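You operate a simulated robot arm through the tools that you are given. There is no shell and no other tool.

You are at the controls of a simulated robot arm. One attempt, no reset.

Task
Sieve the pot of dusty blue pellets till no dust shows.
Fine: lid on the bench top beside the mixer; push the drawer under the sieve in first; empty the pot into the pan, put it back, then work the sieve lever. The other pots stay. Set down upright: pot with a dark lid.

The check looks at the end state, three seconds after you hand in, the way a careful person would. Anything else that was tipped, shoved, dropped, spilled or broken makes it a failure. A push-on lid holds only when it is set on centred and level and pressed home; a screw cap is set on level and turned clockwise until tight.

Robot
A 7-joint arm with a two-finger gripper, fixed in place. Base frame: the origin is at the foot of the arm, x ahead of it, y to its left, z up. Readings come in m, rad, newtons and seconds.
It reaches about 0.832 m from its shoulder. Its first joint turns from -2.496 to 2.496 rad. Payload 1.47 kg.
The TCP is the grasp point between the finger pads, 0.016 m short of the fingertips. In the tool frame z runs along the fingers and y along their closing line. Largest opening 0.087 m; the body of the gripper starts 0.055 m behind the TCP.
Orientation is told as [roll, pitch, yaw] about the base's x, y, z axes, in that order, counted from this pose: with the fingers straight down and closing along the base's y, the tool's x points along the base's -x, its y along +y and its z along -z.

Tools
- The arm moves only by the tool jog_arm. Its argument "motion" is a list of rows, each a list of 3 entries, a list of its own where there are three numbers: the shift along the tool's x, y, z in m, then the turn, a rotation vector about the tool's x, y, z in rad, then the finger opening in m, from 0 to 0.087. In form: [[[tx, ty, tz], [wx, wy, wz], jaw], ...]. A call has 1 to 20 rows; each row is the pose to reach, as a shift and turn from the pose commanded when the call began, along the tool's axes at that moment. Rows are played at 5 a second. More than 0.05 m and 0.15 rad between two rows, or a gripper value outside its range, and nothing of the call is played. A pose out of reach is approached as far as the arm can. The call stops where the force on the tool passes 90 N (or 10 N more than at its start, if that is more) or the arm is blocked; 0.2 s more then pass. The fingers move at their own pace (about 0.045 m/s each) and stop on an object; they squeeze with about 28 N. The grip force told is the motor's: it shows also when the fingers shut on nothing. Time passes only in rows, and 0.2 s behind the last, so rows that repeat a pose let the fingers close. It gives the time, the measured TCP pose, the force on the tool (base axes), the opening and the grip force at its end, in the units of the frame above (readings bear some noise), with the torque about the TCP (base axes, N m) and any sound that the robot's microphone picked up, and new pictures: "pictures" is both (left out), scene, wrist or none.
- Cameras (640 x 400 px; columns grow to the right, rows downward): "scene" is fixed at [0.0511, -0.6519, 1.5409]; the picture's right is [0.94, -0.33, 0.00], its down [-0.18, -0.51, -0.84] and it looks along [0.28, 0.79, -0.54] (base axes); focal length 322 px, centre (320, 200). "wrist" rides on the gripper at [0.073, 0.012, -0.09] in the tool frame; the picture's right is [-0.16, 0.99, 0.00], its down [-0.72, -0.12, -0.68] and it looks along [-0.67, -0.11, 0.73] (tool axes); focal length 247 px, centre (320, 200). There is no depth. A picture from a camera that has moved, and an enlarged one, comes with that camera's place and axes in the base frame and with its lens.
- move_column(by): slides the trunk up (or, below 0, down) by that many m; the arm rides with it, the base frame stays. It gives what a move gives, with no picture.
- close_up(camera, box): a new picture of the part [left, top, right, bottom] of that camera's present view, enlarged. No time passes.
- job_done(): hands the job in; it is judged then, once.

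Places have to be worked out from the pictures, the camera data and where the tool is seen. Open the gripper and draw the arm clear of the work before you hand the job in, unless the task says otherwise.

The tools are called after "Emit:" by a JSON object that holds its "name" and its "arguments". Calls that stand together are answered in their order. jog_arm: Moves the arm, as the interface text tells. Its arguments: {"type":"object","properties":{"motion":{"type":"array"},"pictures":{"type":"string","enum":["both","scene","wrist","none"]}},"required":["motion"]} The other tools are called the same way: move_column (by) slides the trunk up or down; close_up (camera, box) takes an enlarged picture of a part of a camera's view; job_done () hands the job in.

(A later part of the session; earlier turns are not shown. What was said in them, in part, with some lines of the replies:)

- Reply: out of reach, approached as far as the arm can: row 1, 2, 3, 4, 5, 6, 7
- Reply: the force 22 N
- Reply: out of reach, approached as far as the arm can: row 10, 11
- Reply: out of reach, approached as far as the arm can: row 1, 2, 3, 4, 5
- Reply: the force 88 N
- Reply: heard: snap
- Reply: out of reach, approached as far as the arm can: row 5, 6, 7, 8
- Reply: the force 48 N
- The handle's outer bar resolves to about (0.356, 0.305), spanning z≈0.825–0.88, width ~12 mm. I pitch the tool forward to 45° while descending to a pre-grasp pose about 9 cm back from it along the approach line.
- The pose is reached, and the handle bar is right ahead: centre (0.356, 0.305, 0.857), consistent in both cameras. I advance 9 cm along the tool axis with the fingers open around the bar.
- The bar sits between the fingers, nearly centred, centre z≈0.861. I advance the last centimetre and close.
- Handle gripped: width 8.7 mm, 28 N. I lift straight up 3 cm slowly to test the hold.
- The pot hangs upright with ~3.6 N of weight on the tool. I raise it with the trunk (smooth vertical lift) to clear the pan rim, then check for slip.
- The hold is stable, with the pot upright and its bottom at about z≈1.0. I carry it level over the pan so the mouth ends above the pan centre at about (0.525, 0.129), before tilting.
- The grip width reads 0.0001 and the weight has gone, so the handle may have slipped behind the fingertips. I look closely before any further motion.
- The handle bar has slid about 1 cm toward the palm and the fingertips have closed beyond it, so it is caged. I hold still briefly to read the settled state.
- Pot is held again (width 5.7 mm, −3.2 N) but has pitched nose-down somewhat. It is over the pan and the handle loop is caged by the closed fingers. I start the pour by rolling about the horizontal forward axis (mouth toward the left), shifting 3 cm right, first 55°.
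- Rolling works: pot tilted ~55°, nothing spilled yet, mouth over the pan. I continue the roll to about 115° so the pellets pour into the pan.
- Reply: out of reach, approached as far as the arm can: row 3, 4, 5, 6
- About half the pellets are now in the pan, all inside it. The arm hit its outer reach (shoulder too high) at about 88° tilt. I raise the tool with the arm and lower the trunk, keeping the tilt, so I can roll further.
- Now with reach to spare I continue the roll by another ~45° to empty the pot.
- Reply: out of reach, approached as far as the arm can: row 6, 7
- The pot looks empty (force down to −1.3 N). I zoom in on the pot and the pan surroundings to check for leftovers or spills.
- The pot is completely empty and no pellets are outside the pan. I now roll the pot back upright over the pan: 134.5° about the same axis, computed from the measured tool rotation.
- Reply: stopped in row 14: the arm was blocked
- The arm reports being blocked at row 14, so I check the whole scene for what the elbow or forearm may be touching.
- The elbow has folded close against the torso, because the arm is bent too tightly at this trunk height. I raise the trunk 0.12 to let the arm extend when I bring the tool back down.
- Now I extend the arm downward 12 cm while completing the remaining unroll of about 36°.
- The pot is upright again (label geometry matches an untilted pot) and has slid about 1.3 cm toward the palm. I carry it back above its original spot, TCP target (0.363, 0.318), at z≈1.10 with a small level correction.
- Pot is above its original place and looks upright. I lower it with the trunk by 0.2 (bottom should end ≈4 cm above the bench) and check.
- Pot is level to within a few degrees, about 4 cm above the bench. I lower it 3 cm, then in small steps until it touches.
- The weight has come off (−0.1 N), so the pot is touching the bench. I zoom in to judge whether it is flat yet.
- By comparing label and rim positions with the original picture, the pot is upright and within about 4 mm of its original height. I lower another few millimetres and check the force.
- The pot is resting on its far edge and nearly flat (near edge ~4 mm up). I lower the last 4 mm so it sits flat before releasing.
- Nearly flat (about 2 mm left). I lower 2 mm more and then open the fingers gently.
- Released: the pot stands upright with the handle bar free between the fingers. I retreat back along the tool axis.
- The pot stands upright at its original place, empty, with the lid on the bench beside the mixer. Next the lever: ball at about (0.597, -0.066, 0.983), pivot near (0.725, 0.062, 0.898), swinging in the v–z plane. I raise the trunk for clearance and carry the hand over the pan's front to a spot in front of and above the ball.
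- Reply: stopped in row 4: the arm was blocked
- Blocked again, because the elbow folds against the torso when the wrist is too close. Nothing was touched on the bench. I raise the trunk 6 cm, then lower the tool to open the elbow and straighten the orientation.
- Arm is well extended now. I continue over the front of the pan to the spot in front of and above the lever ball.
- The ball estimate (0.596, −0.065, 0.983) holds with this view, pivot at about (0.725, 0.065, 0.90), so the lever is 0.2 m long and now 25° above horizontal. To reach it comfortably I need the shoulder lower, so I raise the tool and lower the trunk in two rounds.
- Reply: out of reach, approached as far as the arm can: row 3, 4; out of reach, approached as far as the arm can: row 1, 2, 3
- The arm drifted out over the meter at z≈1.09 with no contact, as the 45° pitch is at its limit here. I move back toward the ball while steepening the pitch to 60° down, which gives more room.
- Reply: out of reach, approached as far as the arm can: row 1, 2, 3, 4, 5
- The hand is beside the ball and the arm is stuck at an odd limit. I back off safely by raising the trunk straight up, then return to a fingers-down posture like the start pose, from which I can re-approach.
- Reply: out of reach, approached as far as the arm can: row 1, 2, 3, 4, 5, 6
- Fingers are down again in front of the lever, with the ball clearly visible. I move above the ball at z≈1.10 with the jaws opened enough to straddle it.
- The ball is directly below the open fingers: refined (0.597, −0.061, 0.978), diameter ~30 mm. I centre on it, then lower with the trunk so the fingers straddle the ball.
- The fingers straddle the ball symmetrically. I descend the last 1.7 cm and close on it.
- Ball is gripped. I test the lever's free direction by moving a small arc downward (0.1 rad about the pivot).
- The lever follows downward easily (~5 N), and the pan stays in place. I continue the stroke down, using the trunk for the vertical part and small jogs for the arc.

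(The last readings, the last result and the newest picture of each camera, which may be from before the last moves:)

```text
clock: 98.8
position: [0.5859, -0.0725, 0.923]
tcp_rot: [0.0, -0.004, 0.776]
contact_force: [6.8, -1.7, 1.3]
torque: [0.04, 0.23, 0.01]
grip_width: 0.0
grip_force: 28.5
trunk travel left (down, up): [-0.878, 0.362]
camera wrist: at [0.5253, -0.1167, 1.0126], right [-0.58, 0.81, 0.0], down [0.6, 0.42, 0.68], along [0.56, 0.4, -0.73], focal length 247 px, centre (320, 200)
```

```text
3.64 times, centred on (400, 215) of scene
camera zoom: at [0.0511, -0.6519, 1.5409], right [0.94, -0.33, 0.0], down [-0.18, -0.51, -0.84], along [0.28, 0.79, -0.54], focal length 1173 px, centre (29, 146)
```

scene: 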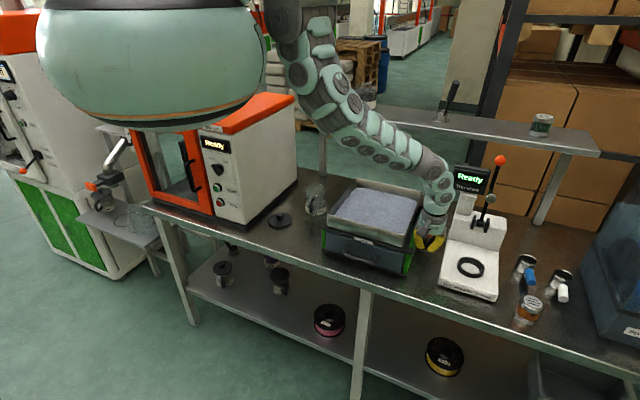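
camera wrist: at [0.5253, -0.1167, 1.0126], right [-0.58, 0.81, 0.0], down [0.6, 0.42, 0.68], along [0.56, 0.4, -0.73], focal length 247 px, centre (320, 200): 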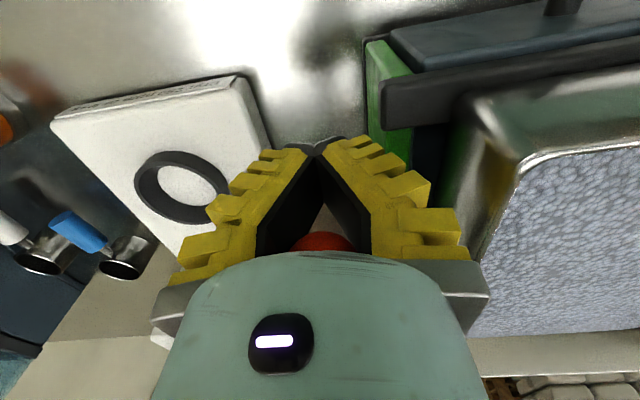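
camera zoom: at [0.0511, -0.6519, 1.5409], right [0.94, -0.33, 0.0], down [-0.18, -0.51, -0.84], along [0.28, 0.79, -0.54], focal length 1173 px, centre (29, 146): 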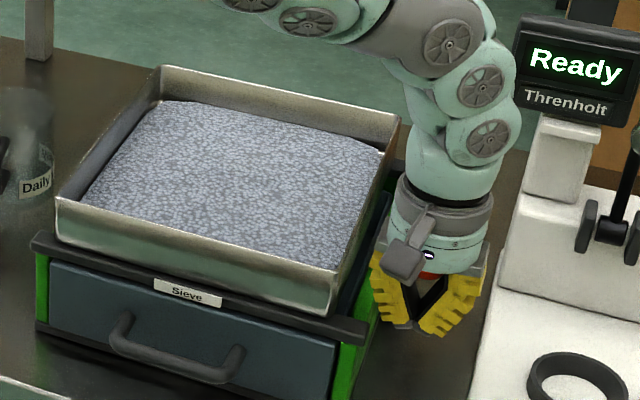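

The ball slid up between the fingers toward the palm: the lever appears to stop around there on the way down. Now the closed fingertips sit beneath the ball as a hook, so I test the up-stroke.

Emit:
{"name": "jog_arm", "arguments": {"motion": [[[0, 0, -0.01], [0, 0, 0], 0.0], [[0, 0, -0.02], [0, 0, 0], 0.0], [[0, 0, -0.03], [0, 0, 0], 0.0], [[-0.002, 0, -0.04], [0, 0, 0], 0.0], [[-0.005, 0, -0.05], [0, 0, 0], 0.0], [[-0.009, 0, -0.06], [0, 0, 0], 0.0]]}}

Emit:
{"name": "close_up", "arguments": {"camera": "wrist", "box": [200, 60, 440, 240]}}

Emit:
{"name": "close_up", "arguments": {"camera": "scene", "box": [330, 160, 470, 270]}}

```text
clock: 100.2
position: [0.5767, -0.0803, 0.9757]
tcp_rot: [0.004, 0.037, 0.772]
contact_force: [-25.5, -30.7, -36.4]
torque: [-0.32, 0.47, -0.14]
grip_width: 0.0062
grip_force: 29.4
trunk travel left (down, up): [-0.878, 0.362]
camera wrist: at [0.5191, -0.1222, 1.0679], right [-0.57, 0.82, 0.0], down [0.62, 0.44, 0.65], along [0.54, 0.37, -0.76], focal length 247 px, centre (320, 200)
```

scene: 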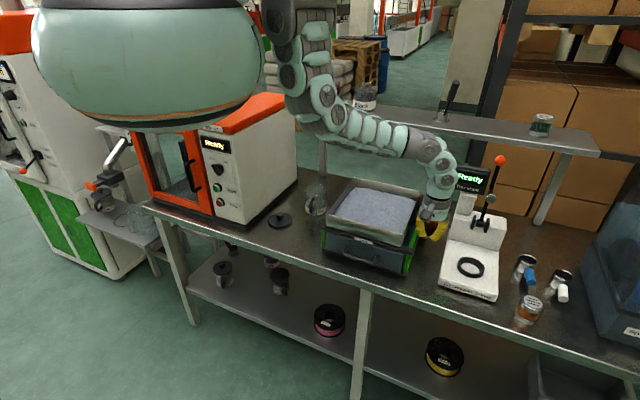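
wrist: 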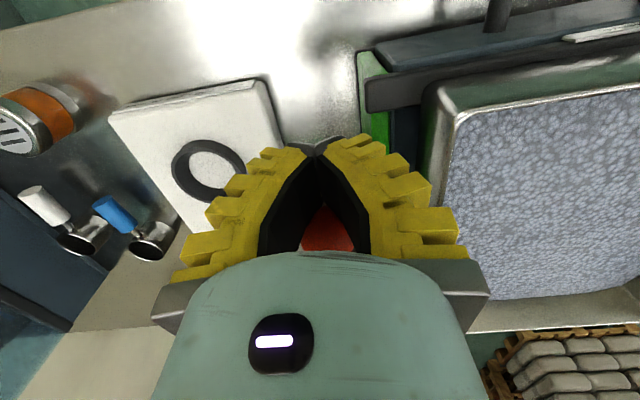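

```text
2.22 times, centred on (320, 150) of wrist
camera zoom: at [0.5191, -0.1222, 1.0679], right [-0.57, 0.82, 0.0], down [0.62, 0.44, 0.65], along [0.54, 0.37, -0.76], focal length 549 px, centre (320, 311)
```

zoom: 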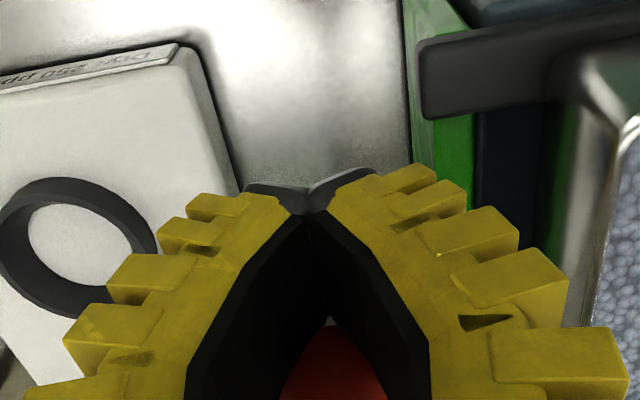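

```text
3.64 times, centred on (400, 215) of scene
camera zoom: at [0.0511, -0.6519, 1.5409], right [0.94, -0.33, 0.0], down [-0.18, -0.51, -0.84], along [0.28, 0.79, -0.54], focal length 1173 px, centre (29, 146)
```

zoom: 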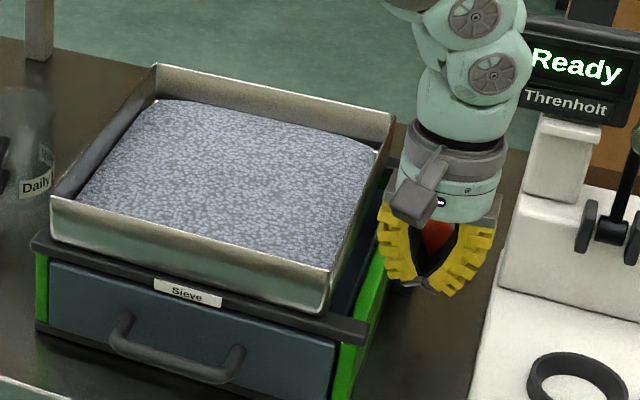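

The lever resists upward at about its original angle (~54 N), so that is the upper stop. Its travel is downward, and the pan visibly shifts with it. I ease off the upward pull and check the pellets' look.

Emit:
{"name": "jog_arm", "arguments": {"motion": [[[0.004, 0, 0.012], [0, 0, 0], 0.0], [[0.004, 0, 0.022], [0, 0, 0], 0.0]], "pictures": "none"}}

Emit:
{"name": "close_up", "arguments": {"camera": "scene", "box": [320, 170, 440, 260]}}

Emit:
{"name": "close_up", "arguments": {"camera": "wrist", "box": [400, 100, 640, 300]}}

```text
clock: 100.8
position: [0.5854, -0.0735, 0.9598]
tcp_rot: [-0.004, 0.009, 0.78]
contact_force: [-19.3, -19.9, -7.4]
torque: [0.18, -0.22, 0.0]
grip_width: 0.0061
grip_force: 29.7
trunk travel left (down, up): [-0.878, 0.362]
```

```text
4.44 times, centred on (380, 215) of scene
camera zoom: at [0.0511, -0.6519, 1.5409], right [0.94, -0.33, 0.0], down [-0.18, -0.51, -0.84], along [0.28, 0.79, -0.54], focal length 1433 px, centre (53, 133)
```

zoom: 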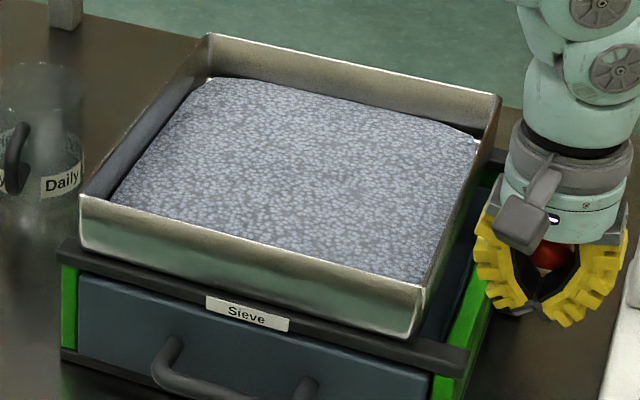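

```text
2.00 times, centred on (520, 200) of wrist
camera zoom: at [0.525, -0.1171, 1.0494], right [-0.58, 0.81, -0.01], down [0.6, 0.43, 0.67], along [0.55, 0.39, -0.74], focal length 494 px, centre (-80, 200)
```

zoom: 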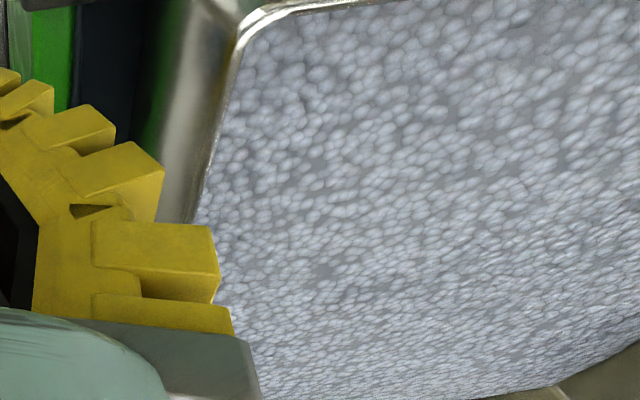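

Pellets look pale and dusty (baseline). The ball is caged between the finger bases, so I can pump the lever. I relieve the side force and lower the trunk 3 cm (a partial down-stroke), watching forces.

Emit:
{"name": "jog_arm", "arguments": {"motion": [[[0.005, 0, 0.003], [0, 0, 0], 0.0], [[0.01, 0, 0.006], [0, 0, 0], 0.0]], "pictures": "none"}}

Emit:
{"name": "move_column", "arguments": {"by": -0.03}}

Emit:
{"name": "close_up", "arguments": {"camera": "scene", "box": [320, 170, 460, 270]}}

Emit:
{"name": "close_up", "arguments": {"camera": "wrist", "box": [200, 60, 440, 280]}}

```text
clock: 101.4
position: [0.5844, -0.0753, 0.9567]
tcp_rot: [-0.002, -0.01, 0.78]
contact_force: [4.5, -3.0, -1.9]
torque: [0.02, 0.13, -0.09]
grip_width: 0.0059
grip_force: 29.7
trunk travel left (down, up): [-0.878, 0.362]
```

```text
clock: 102.1
position: [0.5759, -0.0789, 0.9234]
tcp_rot: [0.005, 0.008, 0.776]
contact_force: [-22.3, -6.6, 10.3]
torque: [0.46, -1.3, 0.11]
grip_width: 0.0002
grip_force: 28.1
trunk travel left (down, up): [-0.848, 0.392]
```

```text
4.00 times, centred on (390, 220) of scene
camera zoom: at [0.0511, -0.6519, 1.5409], right [0.94, -0.33, 0.0], down [-0.18, -0.51, -0.84], along [0.28, 0.79, -0.54], focal length 1290 px, centre (40, 120)
```

zoom: 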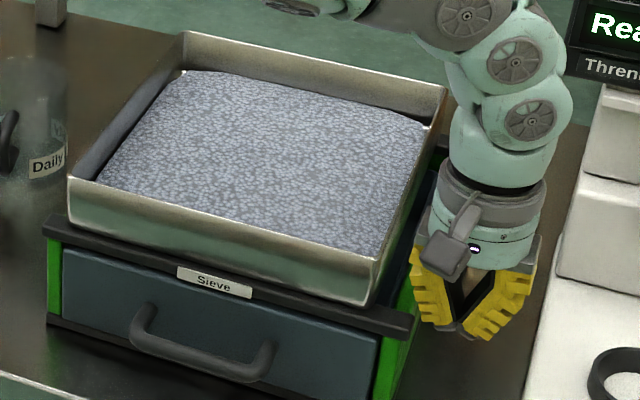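

```text
1.82 times, centred on (320, 170) of wrist
camera zoom: at [0.5169, -0.1228, 1.013], right [-0.58, 0.82, 0.0], down [0.6, 0.42, 0.67], along [0.55, 0.39, -0.74], focal length 449 px, centre (320, 254)
```

zoom: 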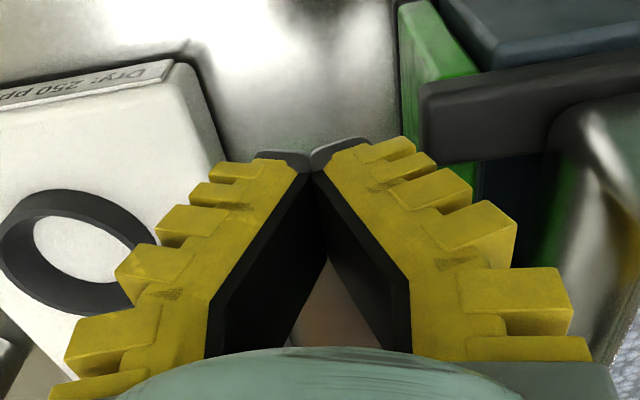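

The ball slipped out behind the hand (my tool position had drifted too far forward in −v). I back the closed fingers away to −v and rise, then look where the lever rests. That tells me if it springs back.

Emit:
{"name": "jog_arm", "arguments": {"motion": [[[0.01, 0, 0], [0, 0, 0], 0.0], [[0.025, 0, 0], [0, 0, 0], 0.0], [[0.025, 0, -0.02], [0, 0, 0], 0.0], [[0.025, 0, -0.045], [0, 0, 0], 0.0]]}}

Emit:
{"name": "close_up", "arguments": {"camera": "scene", "box": [330, 160, 470, 270]}}

Emit:
{"name": "close_up", "arguments": {"camera": "wrist", "box": [200, 60, 440, 280]}}

```text
clock: 103.1
position: [0.5635, -0.0946, 0.9716]
tcp_rot: [0.001, -0.001, 0.778]
contact_force: [0.8, 0.4, 0.3]
torque: [0.01, -0.02, 0.02]
grip_width: 0.0001
grip_force: 28.1
trunk travel left (down, up): [-0.848, 0.392]
camera wrist: at [0.5025, -0.1388, 1.0605], right [-0.58, 0.82, 0.0], down [0.6, 0.42, 0.68], along [0.55, 0.4, -0.73], focal length 247 px, centre (320, 200)
```

scene: 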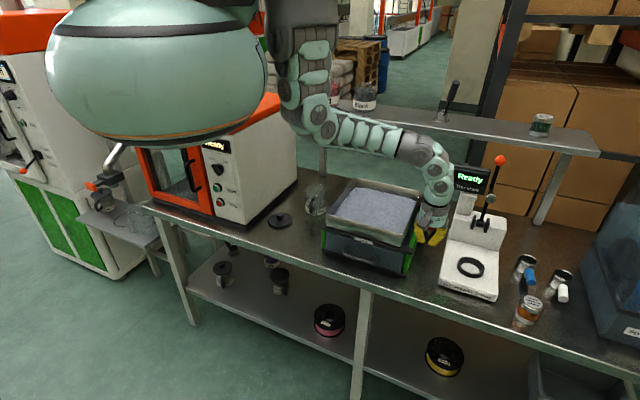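
wrist: 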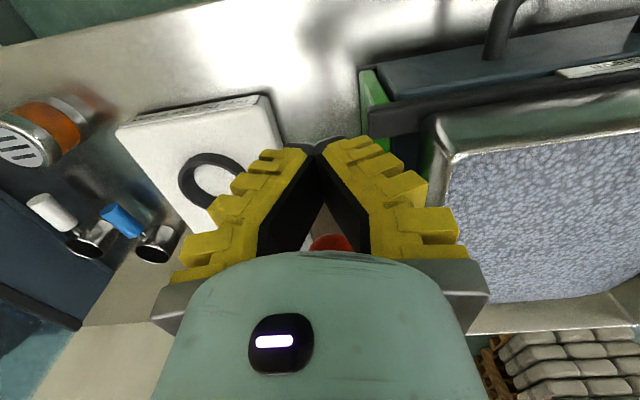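

```text
3.64 times, centred on (400, 215) of scene
camera zoom: at [0.0511, -0.6519, 1.5409], right [0.94, -0.33, 0.0], down [-0.18, -0.51, -0.84], along [0.28, 0.79, -0.54], focal length 1173 px, centre (29, 146)
```

zoom: 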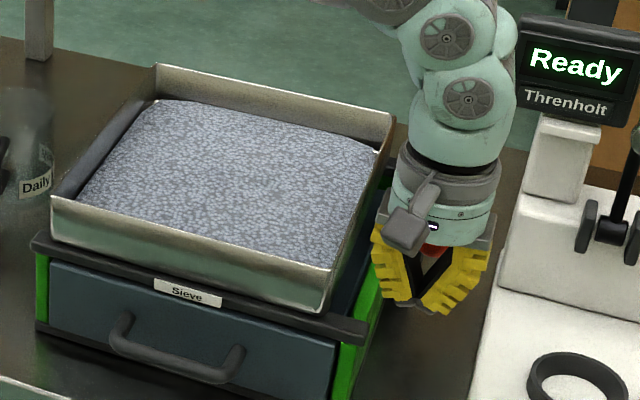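

```text
1.82 times, centred on (320, 170) of wrist
camera zoom: at [0.5025, -0.1388, 1.0605], right [-0.58, 0.82, 0.0], down [0.6, 0.42, 0.68], along [0.55, 0.4, -0.73], focal length 449 px, centre (320, 254)
```

zoom: 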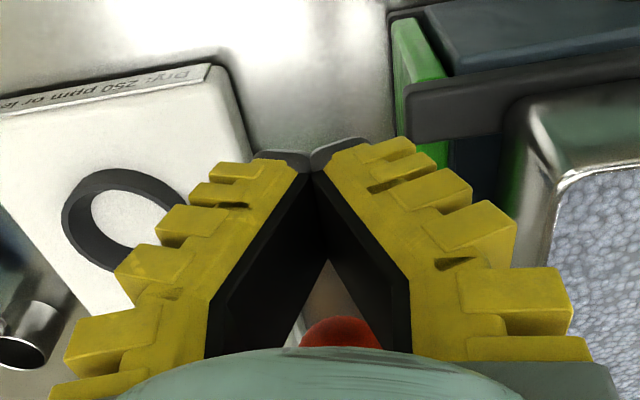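

The lever has returned by itself to the upper position: it is spring-loaded, so it is worked by pushing down and releasing. I'll pump it from above with closed fingertips. I raise clear and move over the ball.

Emit:
{"name": "move_column", "arguments": {"by": 0.06}}

Emit:
{"name": "jog_arm", "arguments": {"motion": [[[-0.013, -0.002, 0], [0, 0, 0], 0.0], [[-0.026, -0.004, 0], [0, 0, 0], 0.0], [[-0.0385, -0.0062, 0], [0, 0, 0], 0.0], [[-0.0385, -0.0062, 0], [0, 0, 0], 0.0]]}}

Emit:
{"name": "close_up", "arguments": {"camera": "wrist", "box": [200, 60, 440, 280]}}

Emit:
{"name": "close_up", "arguments": {"camera": "scene", "box": [370, 150, 490, 260]}}

```text
clock: 104.1
position: [0.5629, -0.095, 1.0316]
tcp_rot: [0.002, -0.002, 0.777]
contact_force: [-1.0, -0.1, -0.6]
torque: [-0.03, 0.01, 0.05]
grip_width: 0.0
grip_force: 28.5
trunk travel left (down, up): [-0.908, 0.332]
```

```text
clock: 105.1
position: [0.594, -0.0721, 1.0308]
tcp_rot: [0.002, -0.002, 0.775]
contact_force: [0.3, 1.0, -0.2]
torque: [0.0, 0.02, -0.03]
grip_width: 0.0
grip_force: 27.8
trunk travel left (down, up): [-0.908, 0.332]
camera wrist: at [0.5349, -0.1162, 1.1201], right [-0.58, 0.82, 0.0], down [0.6, 0.42, 0.68], along [0.55, 0.4, -0.73], focal length 247 px, centre (320, 200)
```

scene: 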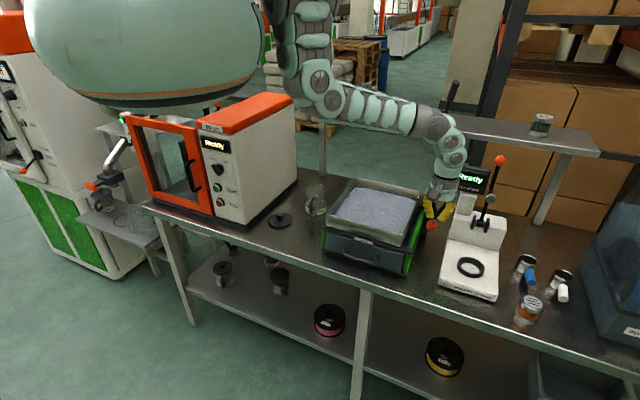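
wrist: 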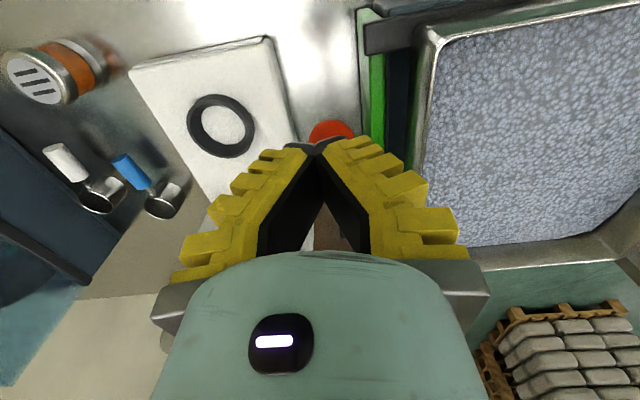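

```text
1.82 times, centred on (320, 170) of wrist
camera zoom: at [0.5349, -0.1162, 1.1201], right [-0.58, 0.82, 0.0], down [0.6, 0.42, 0.68], along [0.55, 0.4, -0.73], focal length 449 px, centre (320, 254)
```

zoom: 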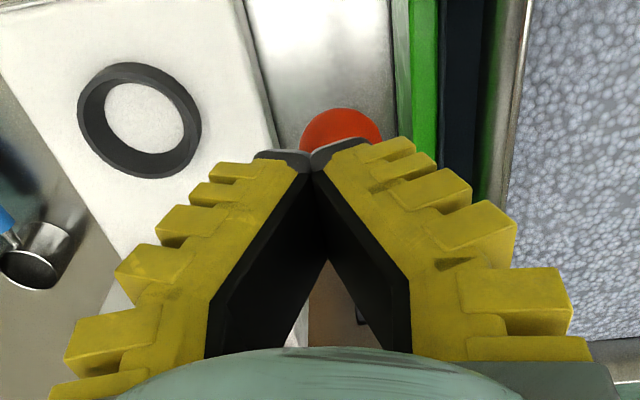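

```text
3.64 times, centred on (430, 205) of scene
camera zoom: at [0.0511, -0.6519, 1.5409], right [0.94, -0.33, 0.0], down [-0.18, -0.51, -0.84], along [0.28, 0.79, -0.54], focal length 1173 px, centre (-80, 182)
```

zoom: 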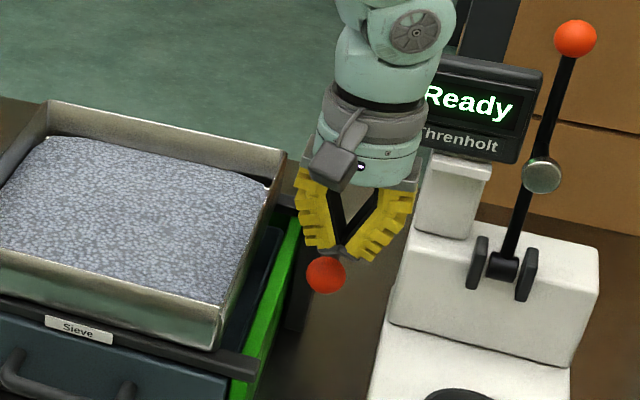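

Tips are just above the ball, about 9 mm off to +u. I centre by 6 mm and push down 3 cm with the trunk, reading the force.

Emit:
{"name": "jog_arm", "arguments": {"motion": [[[0, 0.006, 0], [0, 0, 0], 0.0], [[0, 0.006, 0], [0, 0, 0], 0.0]], "pictures": "none"}}

Emit:
{"name": "move_column", "arguments": {"by": -0.04}}

Emit:
{"name": "close_up", "arguments": {"camera": "scene", "box": [370, 150, 490, 260]}}

Emit:
{"name": "close_up", "arguments": {"camera": "wrist", "box": [200, 60, 440, 280]}}

```text
clock: 105.7
position: [0.5896, -0.0687, 1.0307]
tcp_rot: [0.002, -0.003, 0.776]
contact_force: [0.5, 0.1, -0.2]
torque: [0.0, 0.03, 0.0]
grip_width: 0.0002
grip_force: 28.5
trunk travel left (down, up): [-0.908, 0.332]
```

```text
clock: 106.5
position: [0.5919, -0.067, 0.9902]
tcp_rot: [0.002, -0.002, 0.777]
contact_force: [0.2, 0.1, 2.2]
torque: [0.01, -0.01, 0.06]
grip_width: 0.0061
grip_force: 28.2
trunk travel left (down, up): [-0.868, 0.372]
```

```text
3.64 times, centred on (430, 205) of scene
camera zoom: at [0.0511, -0.6519, 1.5409], right [0.94, -0.33, 0.0], down [-0.18, -0.51, -0.84], along [0.28, 0.79, -0.54], focal length 1173 px, centre (-80, 182)
```

zoom: 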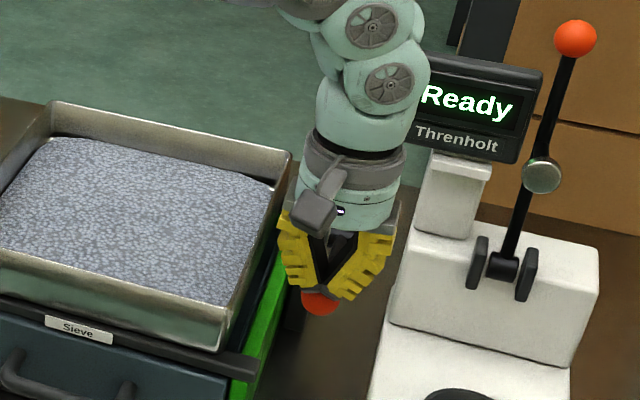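

```text
1.82 times, centred on (320, 170) of wrist
camera zoom: at [0.5313, -0.1111, 1.0801], right [-0.58, 0.81, 0.0], down [0.6, 0.42, 0.68], along [0.56, 0.4, -0.73], focal length 449 px, centre (320, 254)
```

zoom: 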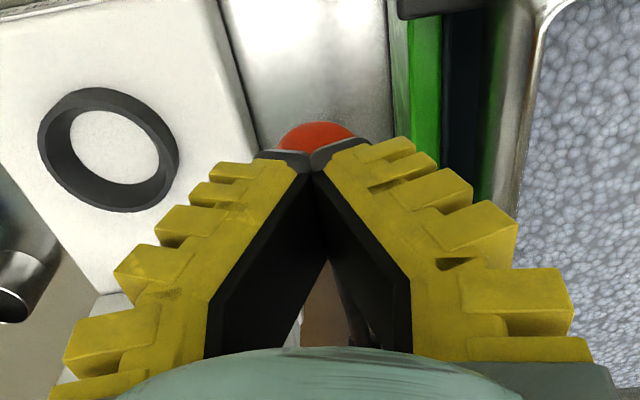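

The ball goes down with only ~2 N and the pan shifts right, so this works as a pump. I nudge 5 mm to −v to stay centred over the arc and push further down.

Emit:
{"name": "jog_arm", "arguments": {"motion": [[[0.005, 0.001, 0], [0, 0, 0], 0.0]], "pictures": "none"}}

Emit:
{"name": "move_column", "arguments": {"by": -0.04}}

Emit:
{"name": "close_up", "arguments": {"camera": "scene", "box": [330, 160, 470, 270]}}

Emit:
{"name": "close_up", "arguments": {"camera": "wrist", "box": [200, 60, 440, 280]}}

```text
clock: 107.0
position: [0.5873, -0.0705, 0.9915]
tcp_rot: [-0.001, -0.001, 0.779]
contact_force: [0.8, -0.2, 1.9]
torque: [0.02, -0.01, 0.03]
grip_width: 0.006
grip_force: 28.0
trunk travel left (down, up): [-0.868, 0.372]
```

```text
clock: 107.8
position: [0.5873, -0.071, 0.9523]
tcp_rot: [-0.001, -0.002, 0.777]
contact_force: [-1.5, -2.8, 3.3]
torque: [-0.07, 0.07, -0.02]
grip_width: 0.0059
grip_force: 28.0
trunk travel left (down, up): [-0.828, 0.412]
```

```text
3.64 times, centred on (400, 215) of scene
camera zoom: at [0.0511, -0.6519, 1.5409], right [0.94, -0.33, 0.0], down [-0.18, -0.51, -0.84], along [0.28, 0.79, -0.54], focal length 1173 px, centre (29, 146)
```

zoom: 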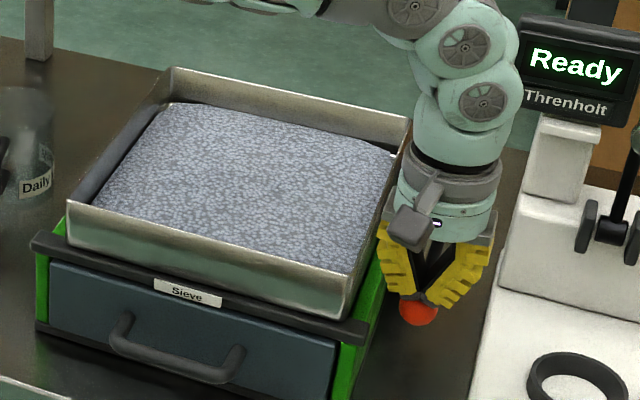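

```text
1.82 times, centred on (320, 170) of wrist
camera zoom: at [0.5273, -0.115, 1.0405], right [-0.58, 0.82, 0.0], down [0.6, 0.42, 0.68], along [0.55, 0.4, -0.73], focal length 449 px, centre (320, 254)
```

zoom: 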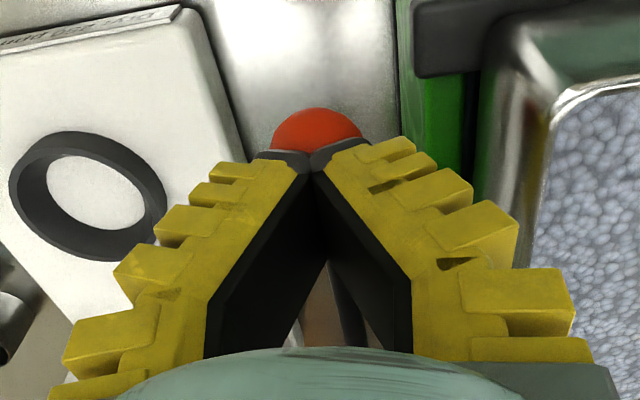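

Pan is moving right with the lever (about 13 mm), force only 3 N. I continue down with another small −v correction.

Emit:
{"name": "jog_arm", "arguments": {"motion": [[[0.005, 0, 0], [0, 0, 0], 0.0]], "pictures": "none"}}

Emit:
{"name": "move_column", "arguments": {"by": -0.04}}

Emit:
{"name": "close_up", "arguments": {"camera": "scene", "box": [330, 160, 470, 270]}}

Emit:
{"name": "close_up", "arguments": {"camera": "wrist", "box": [200, 60, 440, 280]}}

```text
clock: 108.2
position: [0.5855, -0.0733, 0.9515]
tcp_rot: [0.0, -0.003, 0.774]
contact_force: [1.4, 2.1, 3.8]
torque: [0.05, -0.04, -0.04]
grip_width: 0.0061
grip_force: 28.4
trunk travel left (down, up): [-0.828, 0.412]
```

```text
clock: 109.0
position: [0.5854, -0.0746, 0.9159]
tcp_rot: [0.009, 0.004, 0.774]
contact_force: [-18.3, 5.5, 40.6]
torque: [0.11, 0.33, 0.1]
grip_width: 0.0059
grip_force: 28.7
trunk travel left (down, up): [-0.789, 0.451]
stopped: the force on the tool passed its limit at 100 N (the readings are from after the stop); the commanded pose is now the measured one
```

```text
3.64 times, centred on (400, 215) of scene
camera zoom: at [0.0511, -0.6519, 1.5409], right [0.94, -0.33, 0.0], down [-0.18, -0.51, -0.84], along [0.28, 0.79, -0.54], focal length 1173 px, centre (29, 146)
```

zoom: 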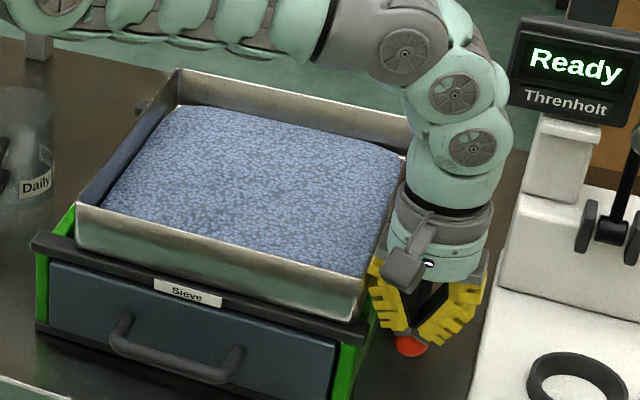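

```text
1.82 times, centred on (320, 170) of wrist
camera zoom: at [0.5251, -0.1187, 1.0067], right [-0.58, 0.82, 0.01], down [0.6, 0.42, 0.68], along [0.55, 0.39, -0.74], focal length 449 px, centre (320, 254)
```

zoom: 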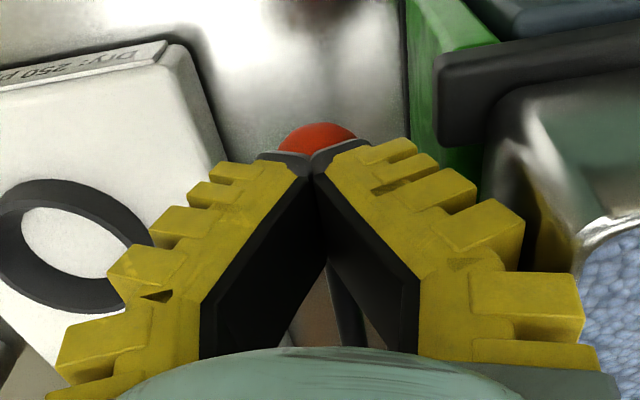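

The lower stop is reached (force limit tripped at the end) and the pellets already look bluer, so a full stroke removes dust. I'll pump the full range with the trunk, stopping about 5 mm short of the hard stop. First back up.

Emit:
{"name": "move_column", "arguments": {"by": 0.1}}

Emit:
{"name": "close_up", "arguments": {"camera": "scene", "box": [330, 160, 470, 270]}}

Emit:
{"name": "close_up", "arguments": {"camera": "wrist", "box": [200, 60, 440, 280]}}

```text
clock: 110.3
position: [0.5827, -0.0746, 1.0148]
tcp_rot: [0.006, 0.005, 0.776]
contact_force: [-0.7, -0.8, 0.3]
torque: [-0.02, -0.01, 0.0]
grip_width: 0.0
grip_force: 28.4
trunk travel left (down, up): [-0.889, 0.351]
```

```text
3.64 times, centred on (400, 215) of scene
camera zoom: at [0.0511, -0.6519, 1.5409], right [0.94, -0.33, 0.0], down [-0.18, -0.51, -0.84], along [0.28, 0.79, -0.54], focal length 1173 px, centre (29, 146)
```

zoom: 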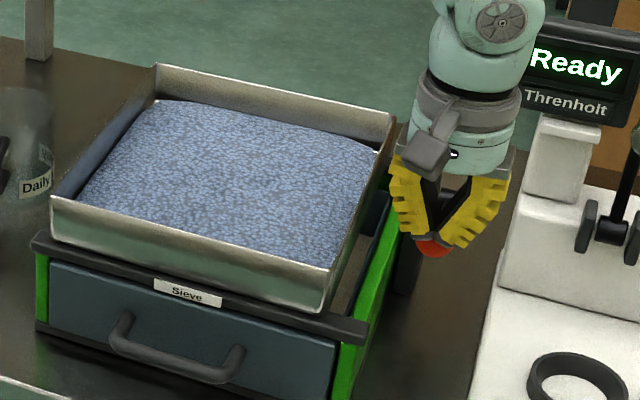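

```text
1.82 times, centred on (320, 170) of wrist
camera zoom: at [0.5235, -0.119, 1.1044], right [-0.58, 0.82, 0.01], down [0.6, 0.42, 0.68], along [0.55, 0.39, -0.74], focal length 449 px, centre (320, 254)
```

zoom: 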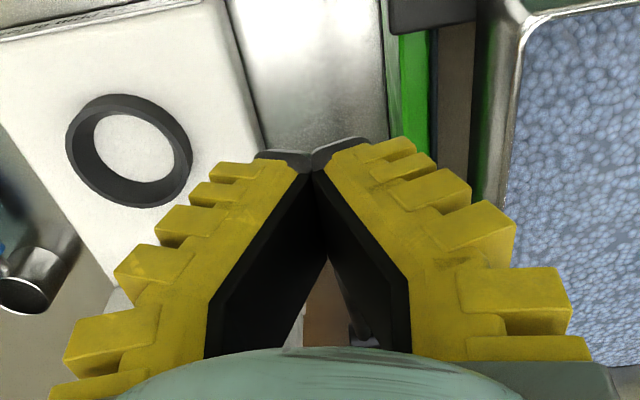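

The lever sprang back up and the pellets are visibly bluer. I recentre 8 mm toward +v and do further full strokes.

Emit:
{"name": "jog_arm", "arguments": {"motion": [[[-0.008, 0.001, 0], [0, 0, 0], 0.0], [[-0.008, 0.001, 0], [0, 0, 0], 0.0]], "pictures": "none"}}

Emit:
{"name": "move_column", "arguments": {"by": -0.092}}

Emit:
{"name": "move_column", "arguments": {"by": 0.092}}

Emit:
{"name": "close_up", "arguments": {"camera": "scene", "box": [330, 160, 470, 270]}}

Emit:
{"name": "close_up", "arguments": {"camera": "wrist", "box": [400, 40, 640, 240]}}

```text
clock: 110.9
position: [0.5882, -0.068, 1.015]
tcp_rot: [0.006, 0.005, 0.775]
contact_force: [0.7, 0.0, -0.1]
torque: [-0.02, 0.03, -0.04]
grip_width: 0.0
grip_force: 28.4
trunk travel left (down, up): [-0.889, 0.351]
```

```text
clock: 112.2
position: [0.5904, -0.0683, 0.9232]
tcp_rot: [0.006, 0.002, 0.776]
contact_force: [0.8, -1.9, 3.8]
torque: [-0.07, 0.04, -0.08]
grip_width: 0.0061
grip_force: 28.5
trunk travel left (down, up): [-0.797, 0.443]
```

```text
clock: 113.4
position: [0.5877, -0.0693, 1.0145]
tcp_rot: [0.005, 0.004, 0.774]
contact_force: [0.4, 0.6, -0.6]
torque: [0.01, 0.0, -0.01]
grip_width: 0.0
grip_force: 28.0
trunk travel left (down, up): [-0.889, 0.351]
```

```text
3.64 times, centred on (400, 215) of scene
camera zoom: at [0.0511, -0.6519, 1.5409], right [0.94, -0.33, 0.0], down [-0.18, -0.51, -0.84], along [0.28, 0.79, -0.54], focal length 1173 px, centre (29, 146)
```

zoom: 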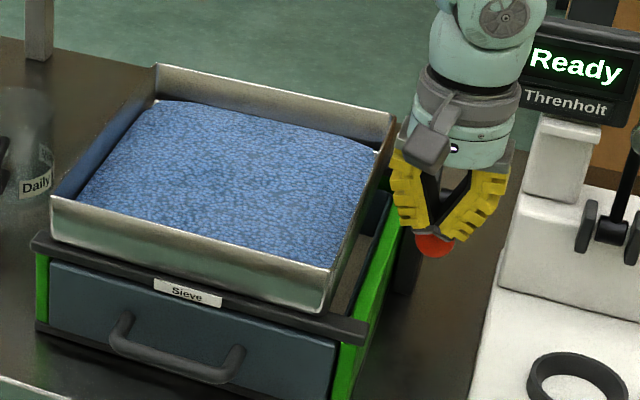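

```text
2.00 times, centred on (520, 140) of wrist
camera zoom: at [0.5287, -0.1122, 1.104], right [-0.58, 0.82, 0.01], down [0.6, 0.42, 0.68], along [0.55, 0.39, -0.74], focal length 494 px, centre (-80, 320)
```

zoom: 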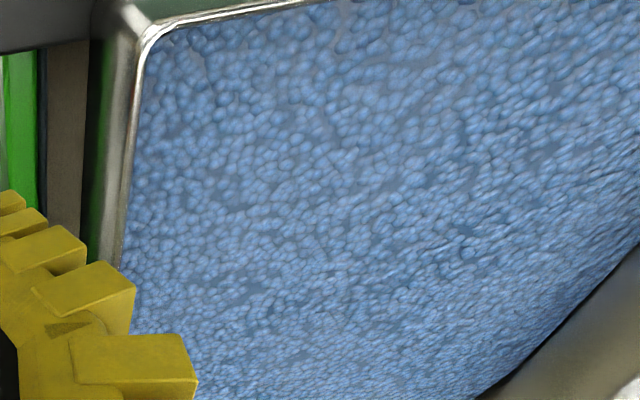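

Each stroke clearly removes dust; the pellets are much bluer now and grey dust shows in the drawer gap. I continue with more full strokes.

Emit:
{"name": "move_column", "arguments": {"by": -0.092}}

Emit:
{"name": "move_column", "arguments": {"by": 0.092}}

Emit:
{"name": "close_up", "arguments": {"camera": "wrist", "box": [400, 40, 640, 240]}}

Emit:
{"name": "move_column", "arguments": {"by": -0.092}}

Emit:
{"name": "move_column", "arguments": {"by": 0.092}}

Emit:
{"name": "close_up", "arguments": {"camera": "wrist", "box": [400, 40, 640, 240]}}

Emit:
{"name": "close_up", "arguments": {"camera": "scene", "box": [330, 160, 470, 270]}}

```text
clock: 114.7
position: [0.5906, -0.0685, 0.9246]
tcp_rot: [0.005, 0.002, 0.774]
contact_force: [0.4, -2.1, 3.6]
torque: [-0.04, 0.03, -0.02]
grip_width: 0.0061
grip_force: 28.1
trunk travel left (down, up): [-0.797, 0.443]
```

```text
clock: 116.0
position: [0.5883, -0.068, 1.0139]
tcp_rot: [0.008, 0.003, 0.775]
contact_force: [1.0, 0.6, -0.5]
torque: [0.02, 0.0, 0.03]
grip_width: 0.0
grip_force: 28.2
trunk travel left (down, up): [-0.889, 0.351]
```

```text
2.00 times, centred on (520, 140) of wrist
camera zoom: at [0.5288, -0.1122, 1.104], right [-0.58, 0.82, 0.01], down [0.6, 0.42, 0.68], along [0.55, 0.39, -0.74], focal length 494 px, centre (-80, 320)
```

zoom: 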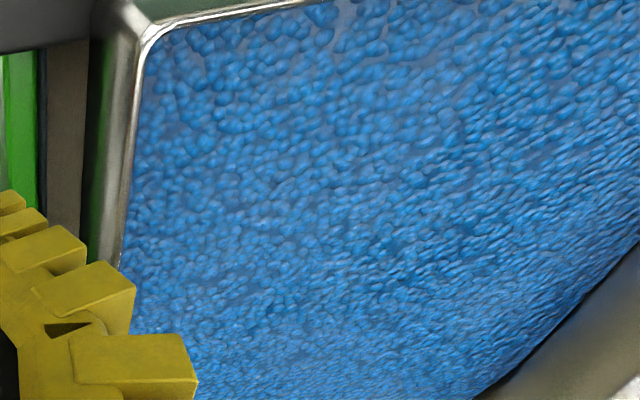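

```text
clock: 117.2
position: [0.5899, -0.0675, 0.9241]
tcp_rot: [0.005, 0.002, 0.775]
contact_force: [0.6, -2.2, 4.4]
torque: [-0.1, 0.01, 0.01]
grip_width: 0.0059
grip_force: 28.2
trunk travel left (down, up): [-0.797, 0.443]
```

```text
clock: 118.5
position: [0.5882, -0.0677, 1.0138]
tcp_rot: [0.008, 0.004, 0.774]
contact_force: [-0.1, -1.0, -0.1]
torque: [0.03, -0.02, 0.04]
grip_width: 0.0
grip_force: 28.1
trunk travel left (down, up): [-0.889, 0.351]
```

```text
2.00 times, centred on (520, 140) of wrist
camera zoom: at [0.5287, -0.1122, 1.104], right [-0.58, 0.82, 0.01], down [0.6, 0.42, 0.68], along [0.55, 0.39, -0.74], focal length 494 px, centre (-80, 320)
```

zoom: 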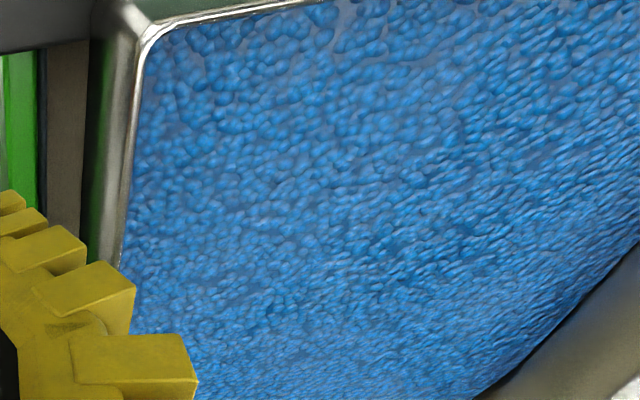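

```text
3.64 times, centred on (400, 215) of scene
camera zoom: at [0.0511, -0.6519, 1.5409], right [0.94, -0.33, 0.0], down [-0.18, -0.51, -0.84], along [0.28, 0.79, -0.54], focal length 1173 px, centre (29, 146)
```

zoom: 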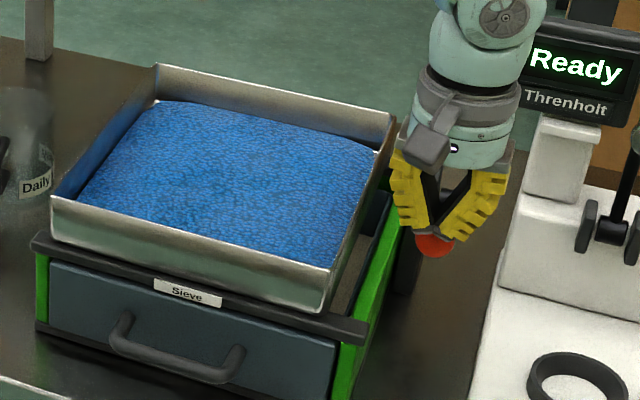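

Pellets are a saturated blue now and barely changed in the last stroke. I do two more strokes to be sure no dust is left.

Emit:
{"name": "move_column", "arguments": {"by": -0.092}}

Emit:
{"name": "move_column", "arguments": {"by": 0.092}}

Emit:
{"name": "move_column", "arguments": {"by": -0.092}}

Emit:
{"name": "move_column", "arguments": {"by": 0.092}}

Emit:
{"name": "close_up", "arguments": {"camera": "wrist", "box": [400, 40, 640, 240]}}

Emit:
{"name": "close_up", "arguments": {"camera": "scene", "box": [330, 160, 470, 270]}}

```text
clock: 119.8
position: [0.5896, -0.0696, 0.9228]
tcp_rot: [0.005, 0.002, 0.775]
contact_force: [-0.3, -2.5, 6.3]
torque: [-0.1, 0.01, -0.02]
grip_width: 0.0059
grip_force: 28.4
trunk travel left (down, up): [-0.797, 0.443]
```

```text
clock: 121.0
position: [0.5881, -0.0686, 1.0132]
tcp_rot: [0.007, 0.002, 0.775]
contact_force: [0.5, -0.5, 0.0]
torque: [0.01, 0.0, 0.0]
grip_width: 0.0
grip_force: 27.9
trunk travel left (down, up): [-0.889, 0.351]
```

```text
clock: 122.3
position: [0.59, -0.0694, 0.9239]
tcp_rot: [0.005, 0.002, 0.774]
contact_force: [0.6, -1.9, 5.0]
torque: [-0.1, 0.03, -0.04]
grip_width: 0.0059
grip_force: 28.7
trunk travel left (down, up): [-0.797, 0.443]
```

```text
clock: 123.6
position: [0.5887, -0.0691, 1.0155]
tcp_rot: [0.008, 0.003, 0.775]
contact_force: [0.3, 0.9, 0.6]
torque: [0.02, -0.02, 0.01]
grip_width: 0.0
grip_force: 27.8
trunk travel left (down, up): [-0.889, 0.351]
```

```text
2.00 times, centred on (520, 140) of wrist
camera zoom: at [0.5288, -0.1122, 1.104], right [-0.58, 0.82, 0.01], down [0.6, 0.42, 0.68], along [0.55, 0.39, -0.74], focal length 494 px, centre (-80, 320)
```

zoom: 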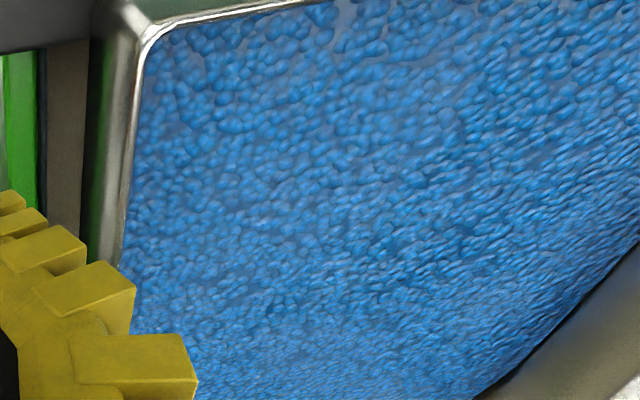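

```text
3.64 times, centred on (400, 215) of scene
camera zoom: at [0.0511, -0.6519, 1.5409], right [0.94, -0.33, 0.0], down [-0.18, -0.51, -0.84], along [0.28, 0.79, -0.54], focal length 1173 px, centre (29, 146)
```

zoom: 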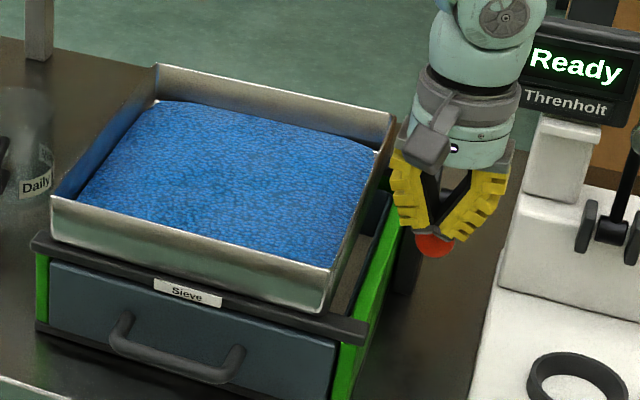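

No further change, so the dust is gone. The drawer is still fully in and the lever is back up. I raise clear of the lever, open the gripper and draw the arm back from the work.

Emit:
{"name": "move_column", "arguments": {"by": 0.15}}

Emit:
{"name": "jog_arm", "arguments": {"motion": [[[0.03, 0, 0], [0, 0, 0], 0.04], [[0.06, 0, 0], [0, 0, 0], 0.08], [[0.09, 0, 0], [0, 0, 0], 0.085], [[0.12, 0, 0], [0, 0, 0], 0.085], [[0.15, 0, 0], [0, 0, 0], 0.085]]}}

Emit:
{"name": "close_up", "arguments": {"camera": "scene", "box": [240, 150, 460, 290]}}

Emit:
{"name": "close_up", "arguments": {"camera": "scene", "box": [260, 160, 360, 250]}}

```text
clock: 125.3
position: [0.5876, -0.0686, 1.165]
tcp_rot: [0.008, 0.002, 0.775]
contact_force: [-0.5, 0.0, 0.2]
torque: [0.0, 0.02, 0.02]
grip_width: 0.0
grip_force: 27.8
trunk travel left (down, up): [-1.039, 0.201]
```

```text
clock: 126.5
position: [0.4896, -0.1795, 1.1525]
tcp_rot: [0.009, 0.003, 0.777]
contact_force: [-0.8, 0.0, -0.2]
torque: [-0.02, 0.04, 0.01]
grip_width: 0.0854
grip_force: 0.2
out of reach, approached as far as the arm can: row 3, 4, 5
trunk travel left (down, up): [-1.039, 0.201]
camera wrist: at [0.4312, -0.2237, 1.2421], right [-0.58, 0.82, 0.01], down [0.6, 0.42, 0.68], along [0.55, 0.4, -0.74], focal length 247 px, centre (320, 200)
```

scene: 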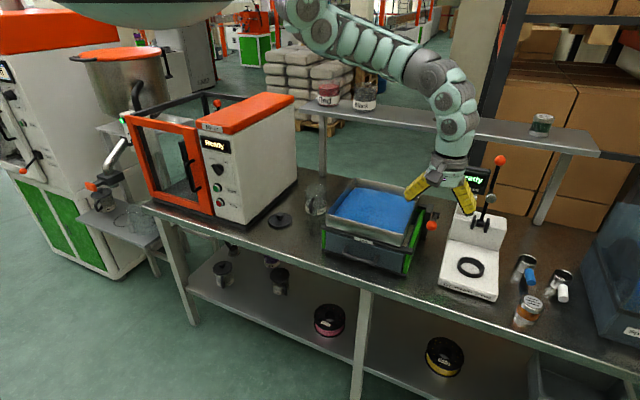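
wrist: 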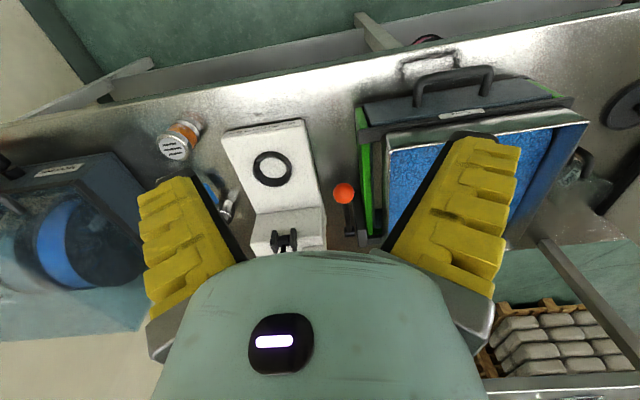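

```text
2.86 times, centred on (350, 220) of scene
camera zoom: at [0.0511, -0.6519, 1.5409], right [0.94, -0.33, 0.0], down [-0.18, -0.51, -0.84], along [0.28, 0.79, -0.54], focal length 922 px, centre (234, 143)
```

zoom: 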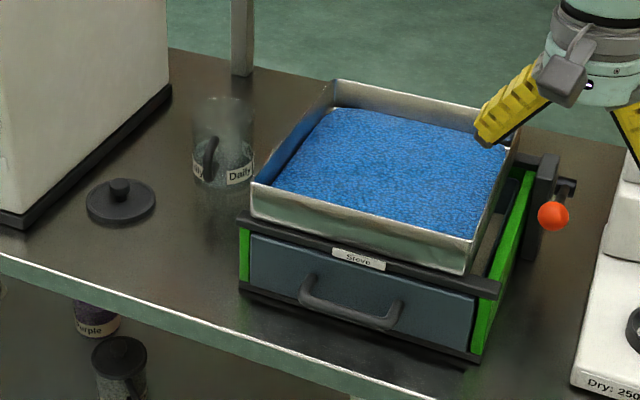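

```text
4.44 times, centred on (310, 205) of scene
camera zoom: at [0.0511, -0.6519, 1.5409], right [0.94, -0.33, 0.0], down [-0.18, -0.51, -0.84], along [0.28, 0.79, -0.54], focal length 1433 px, centre (364, 178)
```

zoom: 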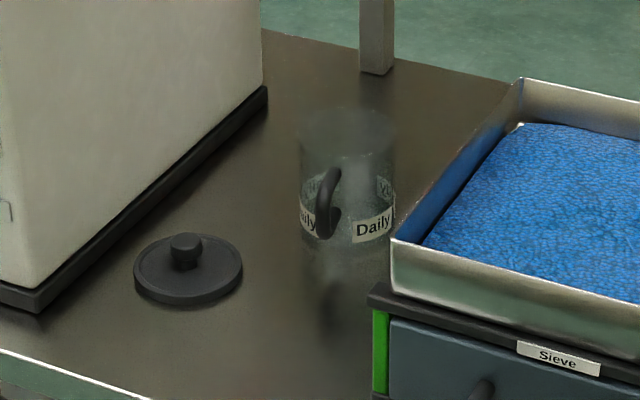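

Everything looks right: blue pellets dust-free in the pan, drawer shut, pot upright at its place, lid flat on the bench beside the mixer, other pots untouched. I raise the arm further clear and take a last look.

Emit:
{"name": "move_column", "arguments": {"by": 0.15}}

Emit:
{"name": "jog_arm", "arguments": {"motion": [[[0, 0, 0], [0, 0, 0], 0.085], [[0, 0, 0], [0, 0, 0], 0.085]]}}

Emit:
{"name": "close_up", "arguments": {"camera": "scene", "box": [270, 160, 470, 300]}}

Emit:
{"name": "close_up", "arguments": {"camera": "scene", "box": [295, 175, 345, 225]}}

```text
clock: 128.3
position: [0.4903, -0.1803, 1.3025]
tcp_rot: [0.01, 0.002, 0.775]
contact_force: [-0.2, -0.5, 0.1]
torque: [0.01, 0.0, 0.03]
grip_width: 0.0854
grip_force: 0.1
trunk travel left (down, up): [-1.189, 0.051]
```

```text
clock: 128.9
position: [0.4904, -0.1798, 1.3024]
tcp_rot: [0.007, 0.005, 0.775]
contact_force: [0.2, -0.7, 0.5]
torque: [0.0, -0.03, -0.01]
grip_width: 0.0853
grip_force: 0.4
trunk travel left (down, up): [-1.189, 0.051]
camera wrist: at [0.4313, -0.2237, 1.3922], right [-0.58, 0.82, 0.01], down [0.6, 0.42, 0.68], along [0.55, 0.4, -0.74], focal length 247 px, centre (320, 200)
```

scene: 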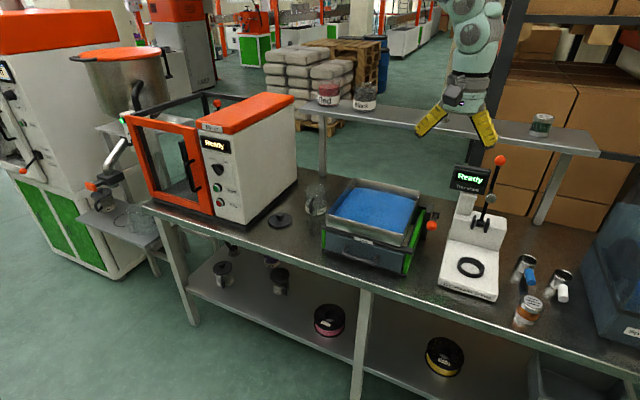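
wrist: 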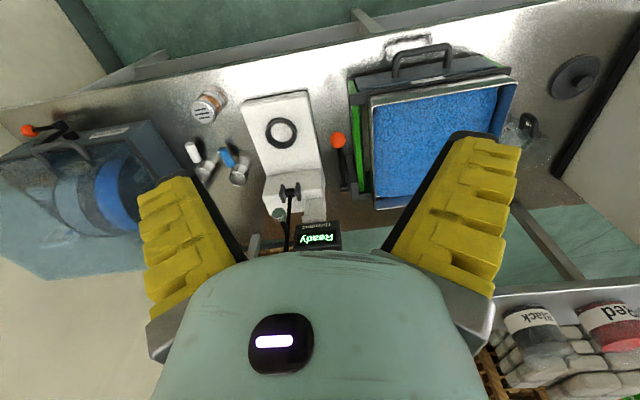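

```text
2.86 times, centred on (370, 230) of scene
camera zoom: at [0.0511, -0.6519, 1.5409], right [0.94, -0.33, 0.0], down [-0.18, -0.51, -0.84], along [0.28, 0.79, -0.54], focal length 922 px, centre (177, 114)
```

zoom: 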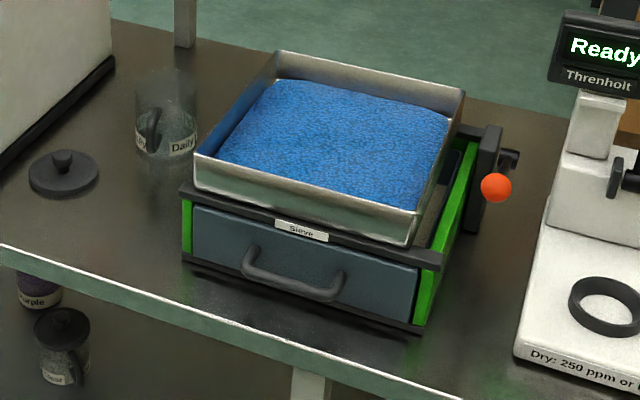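

```text
8.00 times, centred on (320, 200) of scene
camera zoom: at [0.0511, -0.6519, 1.5409], right [0.94, -0.33, 0.0], down [-0.18, -0.51, -0.84], along [0.28, 0.79, -0.54], focal length 2580 px, centre (320, 200)
```

zoom: 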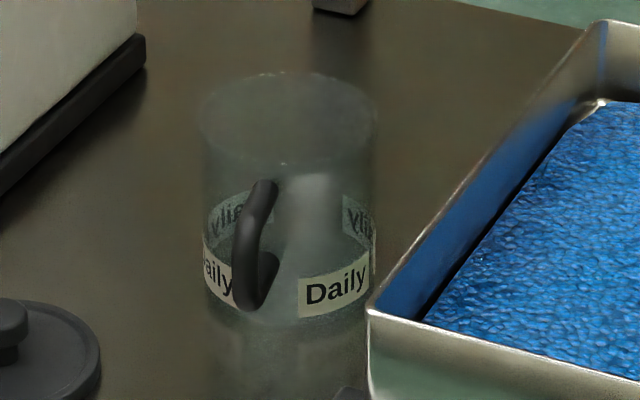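

The last look confirms the end state: the pan holds clean blue pellets, the drawer is in and the lever is up. The empty pot stands upright within about 2 cm of where it started, turned slightly. The lid lies on the bench beside the mixer, and the gripper is open and well clear. Handing in.

Emit:
{"name": "job_done", "arguments": {}}

```text
The job is handed in.
```

I sieved the dusty blue pellets until no dust showed and handed the job in; I haven't seen the check's verdict.

- **Drawer:** I pushed it fully in first, and it stayed shut through the sieving.
- **Lid:** it lies flat on the bench top beside the mixer. I left it off the pot.
- **Pellets:** I emptied the pot labelled "Daily" into the pan and saw no spills. The pan's pellets turned a clear blue, and the last two lever strokes changed nothing more.
- **Pot:** it stands upright and empty at its place, about 2 cm from where it started and turned slightly.
- **Rest of the bench:** the other pots were not touched. The lever is back up, and the gripper is open and drawn clear.

There were four mishaps, and I saw no damage from any of them:

- My first try at the lid pressed on it with about 80 N before I gripped the knob properly.
- The pot's handle slipped about 1 cm in the fingers on the way to the pan.
- The lever ball slipped out of the grip twice. I then found the lever springs back, so I pushed it from above instead.
- One push reached the lever's lower stop and tripped the 100 N force limit.
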